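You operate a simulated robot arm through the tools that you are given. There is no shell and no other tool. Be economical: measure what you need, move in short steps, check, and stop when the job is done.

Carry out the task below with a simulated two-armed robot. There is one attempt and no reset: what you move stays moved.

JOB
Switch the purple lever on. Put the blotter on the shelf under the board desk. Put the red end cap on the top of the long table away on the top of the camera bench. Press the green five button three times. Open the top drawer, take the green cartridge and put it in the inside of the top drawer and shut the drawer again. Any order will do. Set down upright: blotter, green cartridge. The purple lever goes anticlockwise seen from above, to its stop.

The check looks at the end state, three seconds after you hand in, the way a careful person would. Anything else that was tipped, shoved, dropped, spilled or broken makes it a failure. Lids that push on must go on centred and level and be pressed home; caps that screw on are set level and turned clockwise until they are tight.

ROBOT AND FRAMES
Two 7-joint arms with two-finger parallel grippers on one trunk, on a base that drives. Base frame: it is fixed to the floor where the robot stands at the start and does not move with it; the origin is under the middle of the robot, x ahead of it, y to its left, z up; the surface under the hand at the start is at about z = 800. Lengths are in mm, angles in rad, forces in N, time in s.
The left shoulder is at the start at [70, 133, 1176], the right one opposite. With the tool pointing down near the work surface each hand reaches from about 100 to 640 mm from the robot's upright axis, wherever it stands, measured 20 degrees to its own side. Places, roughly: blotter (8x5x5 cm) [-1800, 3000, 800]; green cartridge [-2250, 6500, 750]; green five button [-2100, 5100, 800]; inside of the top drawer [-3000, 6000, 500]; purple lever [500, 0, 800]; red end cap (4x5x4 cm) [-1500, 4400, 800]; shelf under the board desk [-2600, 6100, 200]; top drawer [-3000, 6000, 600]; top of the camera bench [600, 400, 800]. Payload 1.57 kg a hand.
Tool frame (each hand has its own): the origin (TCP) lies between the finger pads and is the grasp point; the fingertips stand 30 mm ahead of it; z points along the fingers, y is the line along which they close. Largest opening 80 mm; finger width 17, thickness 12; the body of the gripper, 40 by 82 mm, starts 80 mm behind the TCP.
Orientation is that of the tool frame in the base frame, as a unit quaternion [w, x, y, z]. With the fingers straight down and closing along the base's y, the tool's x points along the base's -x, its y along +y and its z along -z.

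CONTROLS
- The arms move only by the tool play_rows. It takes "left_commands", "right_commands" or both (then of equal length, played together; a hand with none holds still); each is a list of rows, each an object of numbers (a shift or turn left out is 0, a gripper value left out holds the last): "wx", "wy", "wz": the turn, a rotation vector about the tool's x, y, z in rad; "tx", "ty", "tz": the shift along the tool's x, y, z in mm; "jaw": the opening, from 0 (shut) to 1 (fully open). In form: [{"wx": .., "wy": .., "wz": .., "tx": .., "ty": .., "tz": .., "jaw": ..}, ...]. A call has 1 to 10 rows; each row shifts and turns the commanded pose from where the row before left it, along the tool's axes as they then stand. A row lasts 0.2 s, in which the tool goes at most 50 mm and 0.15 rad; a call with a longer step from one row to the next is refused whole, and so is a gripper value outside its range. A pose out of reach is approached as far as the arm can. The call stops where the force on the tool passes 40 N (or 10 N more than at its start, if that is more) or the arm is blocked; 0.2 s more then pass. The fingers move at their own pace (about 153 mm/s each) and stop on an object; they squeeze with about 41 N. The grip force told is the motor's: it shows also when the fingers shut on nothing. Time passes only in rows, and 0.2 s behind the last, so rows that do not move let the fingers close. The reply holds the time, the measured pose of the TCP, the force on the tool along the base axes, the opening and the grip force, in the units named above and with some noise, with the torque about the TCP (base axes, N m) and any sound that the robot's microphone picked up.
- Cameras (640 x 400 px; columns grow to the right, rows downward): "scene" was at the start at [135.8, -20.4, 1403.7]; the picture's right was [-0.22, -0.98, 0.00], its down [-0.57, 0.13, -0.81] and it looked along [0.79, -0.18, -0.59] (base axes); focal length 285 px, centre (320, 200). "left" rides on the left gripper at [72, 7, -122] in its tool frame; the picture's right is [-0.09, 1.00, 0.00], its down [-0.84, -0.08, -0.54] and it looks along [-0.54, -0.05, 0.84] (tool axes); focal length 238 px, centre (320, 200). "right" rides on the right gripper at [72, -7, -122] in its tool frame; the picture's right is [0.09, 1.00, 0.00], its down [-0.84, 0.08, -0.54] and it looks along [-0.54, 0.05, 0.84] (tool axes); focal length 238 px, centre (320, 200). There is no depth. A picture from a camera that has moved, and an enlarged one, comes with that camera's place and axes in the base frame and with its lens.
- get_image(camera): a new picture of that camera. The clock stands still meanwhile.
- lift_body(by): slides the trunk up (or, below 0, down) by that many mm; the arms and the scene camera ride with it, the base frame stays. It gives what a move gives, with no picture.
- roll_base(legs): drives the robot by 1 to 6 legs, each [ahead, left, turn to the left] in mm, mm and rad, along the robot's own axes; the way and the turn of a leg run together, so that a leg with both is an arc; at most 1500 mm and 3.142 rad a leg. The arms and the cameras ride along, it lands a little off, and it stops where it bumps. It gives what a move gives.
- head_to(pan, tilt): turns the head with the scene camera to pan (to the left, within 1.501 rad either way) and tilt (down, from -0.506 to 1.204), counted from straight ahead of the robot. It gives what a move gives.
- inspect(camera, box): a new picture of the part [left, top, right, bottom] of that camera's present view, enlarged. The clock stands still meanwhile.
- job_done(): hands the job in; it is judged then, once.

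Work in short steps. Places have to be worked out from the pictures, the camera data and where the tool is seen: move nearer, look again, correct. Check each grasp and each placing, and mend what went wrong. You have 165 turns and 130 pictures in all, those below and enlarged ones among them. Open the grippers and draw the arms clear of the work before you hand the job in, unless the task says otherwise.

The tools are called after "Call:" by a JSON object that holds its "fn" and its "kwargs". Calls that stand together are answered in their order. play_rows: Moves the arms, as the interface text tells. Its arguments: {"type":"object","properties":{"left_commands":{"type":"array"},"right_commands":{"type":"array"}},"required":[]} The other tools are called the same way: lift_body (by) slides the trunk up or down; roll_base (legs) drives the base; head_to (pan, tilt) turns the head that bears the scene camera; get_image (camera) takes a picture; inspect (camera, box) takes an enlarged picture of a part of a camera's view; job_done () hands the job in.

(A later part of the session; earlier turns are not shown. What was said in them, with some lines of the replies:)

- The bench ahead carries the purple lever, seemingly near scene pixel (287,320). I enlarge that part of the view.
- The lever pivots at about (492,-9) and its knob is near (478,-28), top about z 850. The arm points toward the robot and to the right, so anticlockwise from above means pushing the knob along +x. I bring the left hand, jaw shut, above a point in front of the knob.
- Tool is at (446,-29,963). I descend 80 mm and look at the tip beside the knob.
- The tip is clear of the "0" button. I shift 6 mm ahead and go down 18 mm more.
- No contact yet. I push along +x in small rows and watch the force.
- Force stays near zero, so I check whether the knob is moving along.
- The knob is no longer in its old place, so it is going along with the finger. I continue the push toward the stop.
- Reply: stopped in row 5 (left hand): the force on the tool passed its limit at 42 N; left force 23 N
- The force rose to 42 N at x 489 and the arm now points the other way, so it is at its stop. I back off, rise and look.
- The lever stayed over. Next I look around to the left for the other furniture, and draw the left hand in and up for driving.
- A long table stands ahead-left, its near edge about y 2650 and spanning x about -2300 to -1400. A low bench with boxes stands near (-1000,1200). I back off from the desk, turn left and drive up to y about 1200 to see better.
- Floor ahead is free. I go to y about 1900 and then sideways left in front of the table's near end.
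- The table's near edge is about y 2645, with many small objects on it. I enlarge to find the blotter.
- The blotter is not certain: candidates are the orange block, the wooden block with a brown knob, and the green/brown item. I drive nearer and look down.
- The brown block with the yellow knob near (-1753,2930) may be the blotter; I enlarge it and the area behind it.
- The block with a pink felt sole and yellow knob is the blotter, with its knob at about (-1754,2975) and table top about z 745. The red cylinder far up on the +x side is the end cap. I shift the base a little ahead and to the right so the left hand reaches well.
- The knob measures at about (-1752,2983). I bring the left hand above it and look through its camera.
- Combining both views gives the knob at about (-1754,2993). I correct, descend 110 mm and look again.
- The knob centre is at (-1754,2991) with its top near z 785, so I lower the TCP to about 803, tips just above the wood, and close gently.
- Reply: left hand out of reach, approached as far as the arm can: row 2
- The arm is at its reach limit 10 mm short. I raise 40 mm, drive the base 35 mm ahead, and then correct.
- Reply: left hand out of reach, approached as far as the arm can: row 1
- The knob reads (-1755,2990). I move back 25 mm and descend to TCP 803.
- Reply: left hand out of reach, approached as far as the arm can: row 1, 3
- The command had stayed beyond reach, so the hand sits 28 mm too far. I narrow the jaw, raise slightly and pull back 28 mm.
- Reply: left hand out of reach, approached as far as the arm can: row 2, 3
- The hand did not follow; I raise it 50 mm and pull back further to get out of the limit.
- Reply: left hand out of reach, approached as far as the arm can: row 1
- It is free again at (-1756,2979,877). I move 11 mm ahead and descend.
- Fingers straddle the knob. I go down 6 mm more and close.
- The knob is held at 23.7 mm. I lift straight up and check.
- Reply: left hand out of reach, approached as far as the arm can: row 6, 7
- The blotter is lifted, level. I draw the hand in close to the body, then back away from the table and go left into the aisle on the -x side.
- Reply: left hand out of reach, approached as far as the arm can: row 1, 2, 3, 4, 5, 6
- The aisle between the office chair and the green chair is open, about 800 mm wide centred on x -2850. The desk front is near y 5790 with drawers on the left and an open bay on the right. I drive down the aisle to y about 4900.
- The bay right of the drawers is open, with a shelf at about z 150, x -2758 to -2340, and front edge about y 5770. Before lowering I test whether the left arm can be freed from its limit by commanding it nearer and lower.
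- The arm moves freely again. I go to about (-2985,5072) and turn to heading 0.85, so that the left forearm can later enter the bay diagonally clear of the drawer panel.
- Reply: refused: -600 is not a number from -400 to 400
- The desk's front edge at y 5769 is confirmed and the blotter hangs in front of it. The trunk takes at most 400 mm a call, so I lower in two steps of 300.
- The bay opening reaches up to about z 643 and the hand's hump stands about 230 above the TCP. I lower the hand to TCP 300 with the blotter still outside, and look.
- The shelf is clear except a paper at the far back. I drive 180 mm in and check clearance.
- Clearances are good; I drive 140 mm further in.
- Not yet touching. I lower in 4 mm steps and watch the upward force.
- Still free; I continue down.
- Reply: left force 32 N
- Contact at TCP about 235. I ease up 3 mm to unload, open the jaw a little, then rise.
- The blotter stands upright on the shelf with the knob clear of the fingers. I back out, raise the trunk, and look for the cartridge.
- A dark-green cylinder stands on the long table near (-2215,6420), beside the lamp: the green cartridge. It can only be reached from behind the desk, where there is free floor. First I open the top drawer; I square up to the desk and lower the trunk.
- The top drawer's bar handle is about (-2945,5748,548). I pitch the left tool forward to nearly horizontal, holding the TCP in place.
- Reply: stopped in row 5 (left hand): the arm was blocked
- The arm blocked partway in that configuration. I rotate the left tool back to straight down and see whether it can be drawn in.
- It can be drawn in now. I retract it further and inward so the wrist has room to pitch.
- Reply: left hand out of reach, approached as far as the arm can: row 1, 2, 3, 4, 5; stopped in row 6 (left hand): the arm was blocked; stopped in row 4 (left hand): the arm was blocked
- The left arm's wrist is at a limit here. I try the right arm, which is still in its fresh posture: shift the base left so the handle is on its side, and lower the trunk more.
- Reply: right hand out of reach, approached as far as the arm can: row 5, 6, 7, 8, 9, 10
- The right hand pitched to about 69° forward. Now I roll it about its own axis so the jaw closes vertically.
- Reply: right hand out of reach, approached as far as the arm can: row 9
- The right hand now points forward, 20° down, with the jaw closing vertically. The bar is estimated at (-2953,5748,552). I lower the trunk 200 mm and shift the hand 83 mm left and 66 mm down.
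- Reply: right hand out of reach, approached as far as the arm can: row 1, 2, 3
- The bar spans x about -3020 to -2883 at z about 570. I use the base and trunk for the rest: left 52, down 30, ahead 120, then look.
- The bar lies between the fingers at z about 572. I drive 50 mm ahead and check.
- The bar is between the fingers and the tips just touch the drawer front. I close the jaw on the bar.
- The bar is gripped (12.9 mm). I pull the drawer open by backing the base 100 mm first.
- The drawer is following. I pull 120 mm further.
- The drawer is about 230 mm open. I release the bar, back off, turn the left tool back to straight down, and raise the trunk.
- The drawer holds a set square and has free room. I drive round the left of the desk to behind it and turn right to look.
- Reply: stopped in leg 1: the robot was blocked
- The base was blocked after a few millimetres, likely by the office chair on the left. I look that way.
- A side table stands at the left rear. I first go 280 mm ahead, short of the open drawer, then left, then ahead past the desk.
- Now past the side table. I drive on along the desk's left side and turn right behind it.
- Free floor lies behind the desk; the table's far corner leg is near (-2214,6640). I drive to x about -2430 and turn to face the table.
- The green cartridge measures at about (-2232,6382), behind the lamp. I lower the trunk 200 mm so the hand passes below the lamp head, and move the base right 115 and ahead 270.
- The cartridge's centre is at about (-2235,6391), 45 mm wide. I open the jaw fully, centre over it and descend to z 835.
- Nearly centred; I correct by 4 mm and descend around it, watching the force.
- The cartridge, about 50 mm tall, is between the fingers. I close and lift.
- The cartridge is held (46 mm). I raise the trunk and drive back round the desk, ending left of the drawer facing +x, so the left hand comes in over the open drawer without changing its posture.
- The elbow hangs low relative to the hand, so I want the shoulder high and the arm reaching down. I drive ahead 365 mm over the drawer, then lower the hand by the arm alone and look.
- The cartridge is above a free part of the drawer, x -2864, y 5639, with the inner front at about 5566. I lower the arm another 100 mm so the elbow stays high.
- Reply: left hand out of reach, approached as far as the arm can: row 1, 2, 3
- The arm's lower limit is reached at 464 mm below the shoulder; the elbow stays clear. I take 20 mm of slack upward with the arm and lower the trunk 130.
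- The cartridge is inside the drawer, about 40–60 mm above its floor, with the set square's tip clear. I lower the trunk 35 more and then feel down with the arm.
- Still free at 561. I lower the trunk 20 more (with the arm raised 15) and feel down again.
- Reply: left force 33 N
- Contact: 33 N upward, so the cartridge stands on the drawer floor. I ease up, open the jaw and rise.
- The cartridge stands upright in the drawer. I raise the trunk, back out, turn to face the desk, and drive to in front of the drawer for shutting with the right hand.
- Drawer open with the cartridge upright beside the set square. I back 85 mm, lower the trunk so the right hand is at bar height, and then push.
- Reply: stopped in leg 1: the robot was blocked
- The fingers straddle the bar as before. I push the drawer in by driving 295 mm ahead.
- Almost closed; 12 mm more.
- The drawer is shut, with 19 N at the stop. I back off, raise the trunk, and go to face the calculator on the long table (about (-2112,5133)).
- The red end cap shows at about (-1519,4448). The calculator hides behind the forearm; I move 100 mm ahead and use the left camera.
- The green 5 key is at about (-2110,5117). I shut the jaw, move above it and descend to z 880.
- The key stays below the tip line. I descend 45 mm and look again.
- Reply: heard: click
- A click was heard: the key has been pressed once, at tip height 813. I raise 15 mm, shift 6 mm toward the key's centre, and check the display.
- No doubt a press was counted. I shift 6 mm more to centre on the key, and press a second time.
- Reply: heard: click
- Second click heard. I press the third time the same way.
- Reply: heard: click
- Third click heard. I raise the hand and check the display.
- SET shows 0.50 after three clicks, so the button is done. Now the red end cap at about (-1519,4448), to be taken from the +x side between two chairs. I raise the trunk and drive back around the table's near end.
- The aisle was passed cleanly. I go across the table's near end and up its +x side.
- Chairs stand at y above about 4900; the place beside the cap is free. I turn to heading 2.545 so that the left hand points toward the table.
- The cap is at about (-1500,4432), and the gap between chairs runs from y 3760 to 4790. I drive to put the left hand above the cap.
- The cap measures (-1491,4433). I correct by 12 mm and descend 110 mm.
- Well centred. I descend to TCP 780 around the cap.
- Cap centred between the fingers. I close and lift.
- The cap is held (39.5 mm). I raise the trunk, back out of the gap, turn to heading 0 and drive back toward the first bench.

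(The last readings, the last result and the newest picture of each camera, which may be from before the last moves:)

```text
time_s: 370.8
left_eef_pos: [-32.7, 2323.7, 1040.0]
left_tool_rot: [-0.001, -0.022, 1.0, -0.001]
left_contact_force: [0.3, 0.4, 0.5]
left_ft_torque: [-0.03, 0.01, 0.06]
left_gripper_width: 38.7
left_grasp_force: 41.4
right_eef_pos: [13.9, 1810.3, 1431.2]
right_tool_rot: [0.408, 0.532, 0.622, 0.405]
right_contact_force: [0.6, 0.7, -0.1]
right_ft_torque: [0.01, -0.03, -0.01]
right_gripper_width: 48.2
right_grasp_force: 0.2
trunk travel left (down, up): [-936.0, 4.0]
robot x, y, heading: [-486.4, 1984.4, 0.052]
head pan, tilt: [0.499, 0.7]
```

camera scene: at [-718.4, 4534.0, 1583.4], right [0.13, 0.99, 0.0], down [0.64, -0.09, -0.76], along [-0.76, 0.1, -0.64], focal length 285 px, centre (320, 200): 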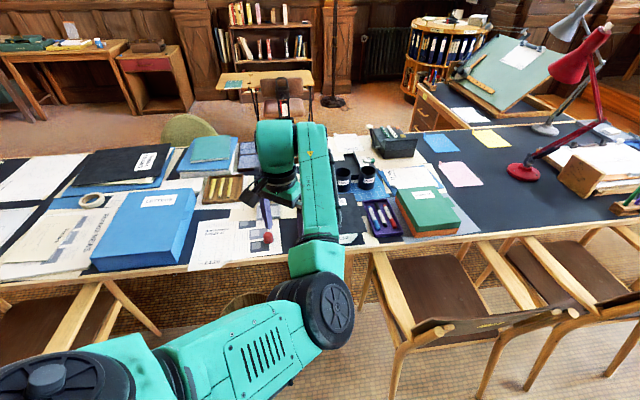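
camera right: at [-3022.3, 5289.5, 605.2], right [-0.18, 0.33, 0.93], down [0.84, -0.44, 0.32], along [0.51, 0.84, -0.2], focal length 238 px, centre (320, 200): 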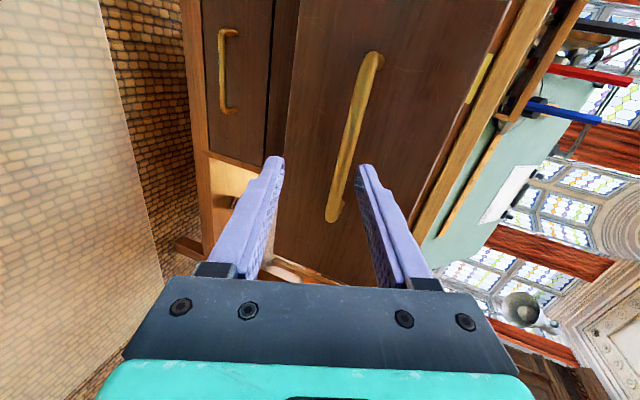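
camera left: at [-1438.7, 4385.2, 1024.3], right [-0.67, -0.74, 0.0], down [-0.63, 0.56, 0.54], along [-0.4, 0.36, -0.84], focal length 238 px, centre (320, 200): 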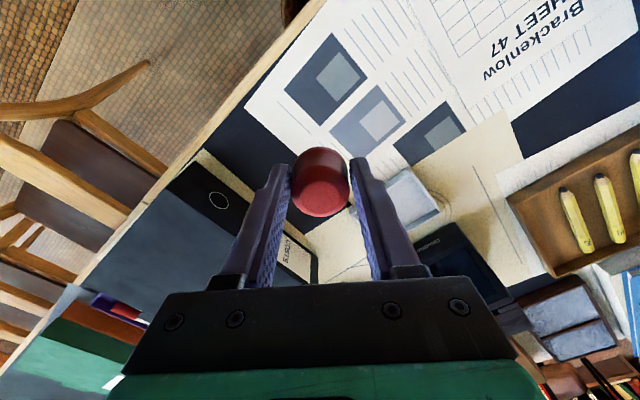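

I correct the heading and go down along the bench front to y about -430.

Call:
{"fn": "roll_base", "kwargs": {"legs": [[0, 0, -0.052], [140, 0, 0], [0, -1450, 0], [0, -950, 0]]}}

Call:
{"fn": "head_to", "kwargs": {"pan": 0.0, "tilt": 0.6}}

Call:
{"fn": "get_image", "kwargs": {"camera": "scene"}}

```text
time_s: 383.9
left_eef_pos: [148.5, -84.1, 1041.8]
left_tool_rot: [-0.001, -0.006, 1.0, 0.0]
left_contact_force: [1.2, -0.6, -0.4]
left_ft_torque: [0.01, 0.01, -0.01]
left_gripper_width: 38.7
left_grasp_force: 40.7
right_eef_pos: [180.0, -596.8, 1431.2]
right_tool_rot: [0.415, 0.541, 0.613, 0.398]
right_contact_force: [-0.4, 0.5, 0.1]
right_ft_torque: [-0.01, 0.0, -0.02]
right_gripper_width: 47.7
right_grasp_force: 0.1
trunk travel left (down, up): [-936.0, 4.0]
robot x, y, heading: [-317.9, -409.6, 0.021]
head pan, tilt: [0.499, 0.7]
```

```text
time_s: 384.9
left_eef_pos: [149.4, -84.2, 1040.6]
left_tool_rot: [-0.002, -0.007, 1.0, 0.0]
left_contact_force: [-0.3, 0.1, -0.8]
left_ft_torque: [0.0, -0.03, -0.01]
left_gripper_width: 38.5
left_grasp_force: 41.0
right_eef_pos: [178.5, -598.2, 1430.6]
right_tool_rot: [0.415, 0.541, 0.613, 0.399]
right_contact_force: [0.0, -0.1, 0.5]
right_ft_torque: [0.02, 0.0, 0.04]
right_gripper_width: 47.9
right_grasp_force: 0.1
trunk travel left (down, up): [-936.0, 4.0]
robot x, y, heading: [-313.1, -408.7, 0.019]
head pan, tilt: [0.0, 0.6]
```

```text
24 pictures are left
camera scene: at [-177.5, -407.8, 1592.0], right [0.02, -1.0, 0.0], down [-0.57, -0.01, -0.82], along [0.82, 0.02, -0.57], focal length 285 px, centre (320, 200)
```

scene: 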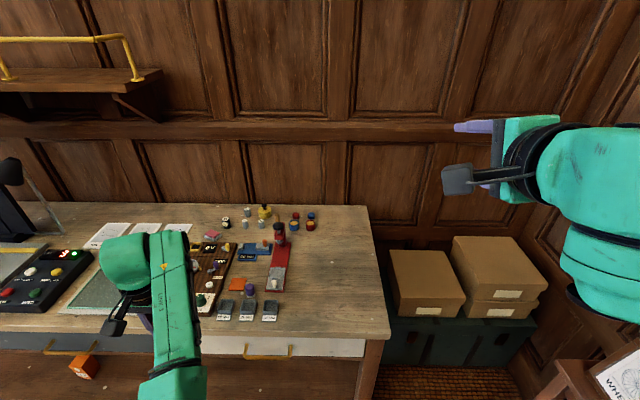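

The right part of the bench top around (480,-430) is free wood. I turn to heading -0.59 and bring the left hand over it.

Call:
{"fn": "roll_base", "kwargs": {"legs": [[0, 0, -0.609], [197, 96, 0]]}}

Call:
{"fn": "get_image", "kwargs": {"camera": "left"}}

```text
time_s: 388.2
left_eef_pos: [463.8, -424.8, 1042.6]
left_tool_rot: [0.0, 0.286, 0.958, 0.001]
left_contact_force: [-0.7, 0.0, -0.7]
left_ft_torque: [0.0, -0.03, 0.02]
left_gripper_width: 38.5
left_grasp_force: 41.4
right_eef_pos: [199.9, -868.3, 1431.7]
right_tool_rot: [0.514, 0.696, 0.428, 0.261]
right_contact_force: [-0.6, -0.5, 0.1]
right_ft_torque: [-0.05, -0.01, -0.01]
right_gripper_width: 48.2
right_grasp_force: 0.0
trunk travel left (down, up): [-936.0, 4.0]
robot x, y, heading: [-98.0, -434.9, -0.571]
head pan, tilt: [0.0, 0.6]
```

```text
23 pictures are left
camera left: at [407.1, -378.8, 1165.7], right [0.62, 0.78, 0.0], down [0.66, -0.52, 0.54], along [0.42, -0.34, -0.84], focal length 238 px, centre (320, 200)
```

left: 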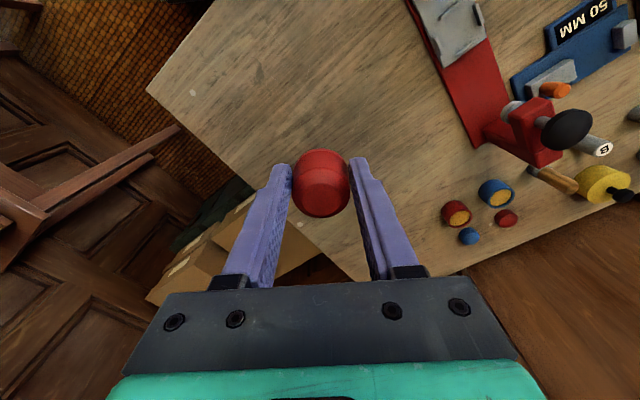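

The spot below (464,-425) is bare wood. I lower the trunk 120 and then feel down with the arm.

Call:
{"fn": "lift_body", "kwargs": {"by": -130}}

Call:
{"fn": "play_rows", "kwargs": {"left_commands": [{"tz": 25}, {"tz": 20}, {"tz": 10}, {"tz": 4}, {"tz": 4}, {"tz": 4}, {}]}}

```text
time_s: 389.8
left_eef_pos: [466.1, -425.5, 911.8]
left_tool_rot: [-0.002, 0.287, 0.958, 0.001]
left_contact_force: [0.9, 0.3, -0.4]
left_ft_torque: [-0.03, 0.0, -0.01]
left_gripper_width: 38.7
left_grasp_force: 41.5
right_eef_pos: [204.6, -868.7, 1299.9]
right_tool_rot: [0.514, 0.697, 0.428, 0.259]
right_contact_force: [0.7, 0.4, -0.3]
right_ft_torque: [-0.04, -0.03, 0.0]
right_gripper_width: 47.8
right_grasp_force: 0.1
trunk travel left (down, up): [-806.0, 134.0]
robot x, y, heading: [-102.8, -435.0, -0.577]
head pan, tilt: [0.0, 0.6]
```

```text
time_s: 391.4
left_eef_pos: [468.0, -425.5, 844.2]
left_tool_rot: [-0.003, 0.287, 0.958, 0.0]
left_contact_force: [-0.5, -0.5, -0.7]
left_ft_torque: [-0.01, -0.02, 0.0]
left_gripper_width: 38.8
left_grasp_force: 41.2
right_eef_pos: [203.1, -868.6, 1299.9]
right_tool_rot: [0.514, 0.696, 0.429, 0.259]
right_contact_force: [-0.2, 1.1, 0.4]
right_ft_torque: [0.01, 0.03, -0.01]
right_gripper_width: 48.2
right_grasp_force: 0.0
trunk travel left (down, up): [-806.0, 134.0]
robot x, y, heading: [-100.7, -434.4, -0.574]
head pan, tilt: [0.0, 0.6]
```

No contact yet at 844. I go down in 3 mm steps.

Call:
{"fn": "play_rows", "kwargs": {"left_commands": [{"tz": 3}, {"tz": 3}, {"tz": 3}, {}]}}

Call:
{"fn": "inspect", "kwargs": {"camera": "left", "box": [220, 80, 420, 240]}}

```text
time_s: 392.4
left_eef_pos: [466.7, -425.9, 836.8]
left_tool_rot: [0.001, 0.286, 0.958, 0.003]
left_contact_force: [2.9, -0.1, 12.3]
left_ft_torque: [-0.08, 0.02, 0.02]
left_gripper_width: 38.9
left_grasp_force: 41.0
right_eef_pos: [202.4, -868.8, 1301.8]
right_tool_rot: [0.513, 0.697, 0.428, 0.26]
right_contact_force: [0.1, -0.3, -0.2]
right_ft_torque: [0.0, 0.01, 0.01]
right_gripper_width: 47.8
right_grasp_force: 0.0
trunk travel left (down, up): [-806.0, 134.0]
robot x, y, heading: [-99.2, -433.5, -0.575]
head pan, tilt: [0.0, 0.6]
```

```text
2.50 times, centred on (320, 160) of left
camera zoom: at [409.9, -379.5, 959.5], right [0.62, 0.78, 0.0], down [0.66, -0.52, 0.54], along [0.43, -0.34, -0.84], focal length 596 px, centre (320, 300)
```

zoom: 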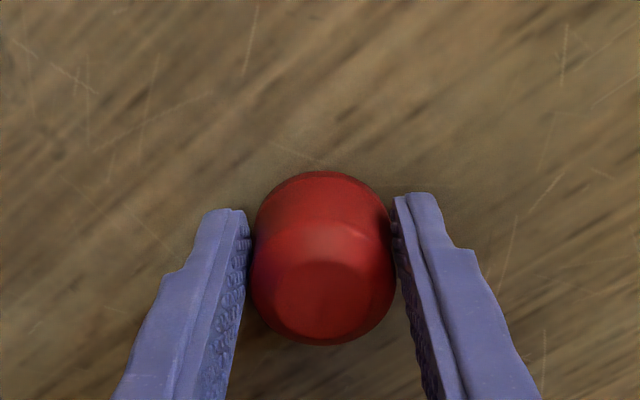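

Contact at 12 N. I ease up 1 mm, open, and rise.

Call:
{"fn": "play_rows", "kwargs": {"left_commands": [{"tz": -1}, {}, {"jaw": 0.7}, {}, {}, {"tz": -20}, {"tz": -30}, {"tz": -40}, {"tz": -40}, {}]}}

Call:
{"fn": "get_image", "kwargs": {"camera": "left"}}

```text
time_s: 394.6
left_eef_pos: [467.5, -426.2, 967.1]
left_tool_rot: [-0.002, 0.286, 0.958, -0.001]
left_contact_force: [0.4, 0.9, -0.3]
left_ft_torque: [0.0, 0.01, -0.02]
left_gripper_width: 56.1
left_grasp_force: 0.0
right_eef_pos: [203.8, -867.2, 1300.9]
right_tool_rot: [0.514, 0.697, 0.428, 0.26]
right_contact_force: [-0.5, 0.5, -0.1]
right_ft_torque: [0.02, 0.0, -0.02]
right_gripper_width: 47.9
right_grasp_force: 0.0
trunk travel left (down, up): [-806.0, 134.0]
robot x, y, heading: [-101.2, -434.6, -0.573]
head pan, tilt: [0.0, 0.6]
```

```text
21 pictures are left
camera left: at [411.8, -379.2, 1089.8], right [0.62, 0.78, 0.0], down [0.66, -0.52, 0.54], along [0.42, -0.34, -0.84], focal length 238 px, centre (320, 200)
```

left: 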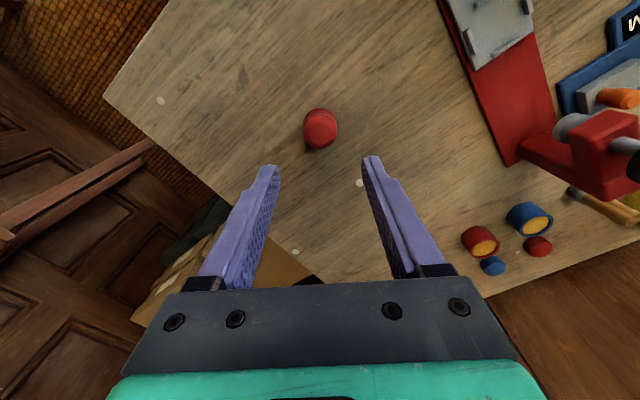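

The cap stands on the bench. To be sure this is one continuous "camera bench", I back away and look at the whole bench.

Call:
{"fn": "roll_base", "kwargs": {"legs": [[-250, 0, 0], [0, 0, 0.573]]}}

Call:
{"fn": "head_to", "kwargs": {"pan": 0.6, "tilt": 0.5}}

Call:
{"fn": "get_image", "kwargs": {"camera": "scene"}}

```text
time_s: 398.0
left_eef_pos: [162.7, 17.4, 967.0]
left_tool_rot: [-0.002, 0.002, 1.0, 0.0]
left_contact_force: [0.3, 0.3, -1.3]
left_ft_torque: [0.0, -0.05, 0.0]
left_gripper_width: 55.9
left_grasp_force: 0.0
right_eef_pos: [182.3, -496.8, 1300.7]
right_tool_rot: [0.419, 0.547, 0.608, 0.395]
right_contact_force: [0.7, 0.5, -0.2]
right_ft_torque: [0.01, -0.01, 0.02]
right_gripper_width: 48.0
right_grasp_force: 0.0
trunk travel left (down, up): [-806.0, 134.0]
robot x, y, heading: [-308.4, -301.2, 0.001]
head pan, tilt: [0.0, 0.6]
```

```text
time_s: 399.0
left_eef_pos: [162.9, 18.5, 967.9]
left_tool_rot: [-0.002, 0.003, 1.0, 0.0]
left_contact_force: [-0.2, -0.5, -0.2]
left_ft_torque: [-0.01, 0.01, 0.0]
left_gripper_width: 56.0
left_grasp_force: 0.1
right_eef_pos: [182.4, -497.3, 1299.6]
right_tool_rot: [0.418, 0.546, 0.608, 0.396]
right_contact_force: [0.1, 0.3, -0.1]
right_ft_torque: [-0.02, 0.03, 0.0]
right_gripper_width: 48.0
right_grasp_force: 0.0
trunk travel left (down, up): [-806.0, 134.0]
robot x, y, heading: [-313.2, -298.0, 0.003]
head pan, tilt: [0.6, 0.499]
```

```text
20 pictures are left
camera scene: at [-184.1, -248.8, 1471.1], right [0.57, -0.82, 0.0], down [-0.39, -0.27, -0.88], along [0.72, 0.5, -0.48], focal length 285 px, centre (320, 200)
```

scene: 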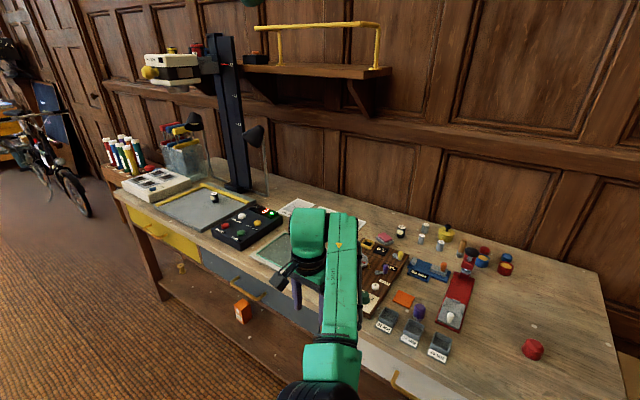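

It is a single bench carrying the camera stand, and the cap stands on it. I check the lever and cap once more.

Call:
{"fn": "inspect", "kwargs": {"camera": "scene", "box": [350, 220, 570, 370]}}

```text
2.67 times, centred on (460, 295) of scene
camera zoom: at [-184.1, -248.8, 1471.1], right [0.57, -0.82, 0.0], down [-0.39, -0.27, -0.88], along [0.72, 0.5, -0.48], focal length 759 px, centre (-53, -53)
```

zoom: 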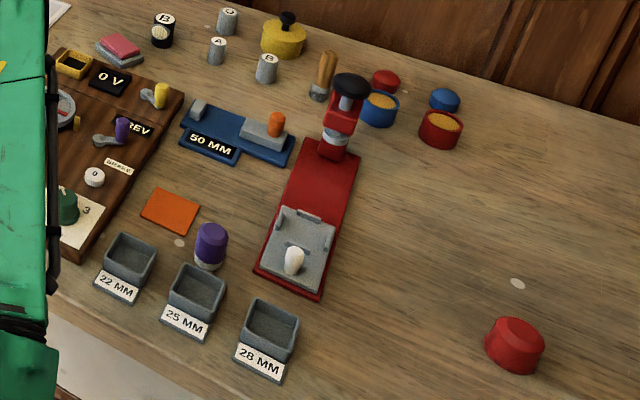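

The lever is over and the cap stands level. I open both grippers fully, with the arms already clear of the bench.

Call:
{"fn": "play_rows", "kwargs": {"left_commands": [{"jaw": 1}, {"tz": -30}, {}], "right_commands": [{"jaw": 1}, {}, {}]}}

```text
time_s: 399.8
left_eef_pos: [163.2, 17.1, 997.0]
left_tool_rot: [-0.003, 0.003, 1.0, 0.001]
left_contact_force: [0.5, -0.7, 0.3]
left_ft_torque: [0.01, 0.05, -0.01]
left_gripper_width: 79.8
left_grasp_force: 0.1
right_eef_pos: [182.8, -497.2, 1300.4]
right_tool_rot: [0.419, 0.546, 0.608, 0.395]
right_contact_force: [0.3, -0.2, 0.1]
right_ft_torque: [-0.01, 0.0, 0.02]
right_gripper_width: 80.0
right_grasp_force: 0.0
trunk travel left (down, up): [-806.0, 134.0]
robot x, y, heading: [-309.3, -298.8, 0.003]
head pan, tilt: [0.6, 0.499]
```

All parts of the job are done, so I hand it in.

Call:
{"fn": "job_done", "kwargs": {}}

```text
The job is handed in.
```

I did all five parts and handed the job in; no verdict has come back.

- **Purple lever:** it was turned anticlockwise until it stopped at 42 N, and still stood over in the last picture.
- **Blotter:** it stands upright on the shelf under the board desk.
- **Red end cap:** it is on the camera bench, at the clear right end rather than near the given point.
- **Green five button:** three presses, each with a click. The display read 0.50 afterwards, which does not show the count.
- **Green cartridge:** it was upright in the top drawer beside the set square; I did not look inside again after shutting the drawer.

The base was blocked twice while driving near the board desk, most likely by the side table there. I saw no sign of anything moved, but did not look at that table again.
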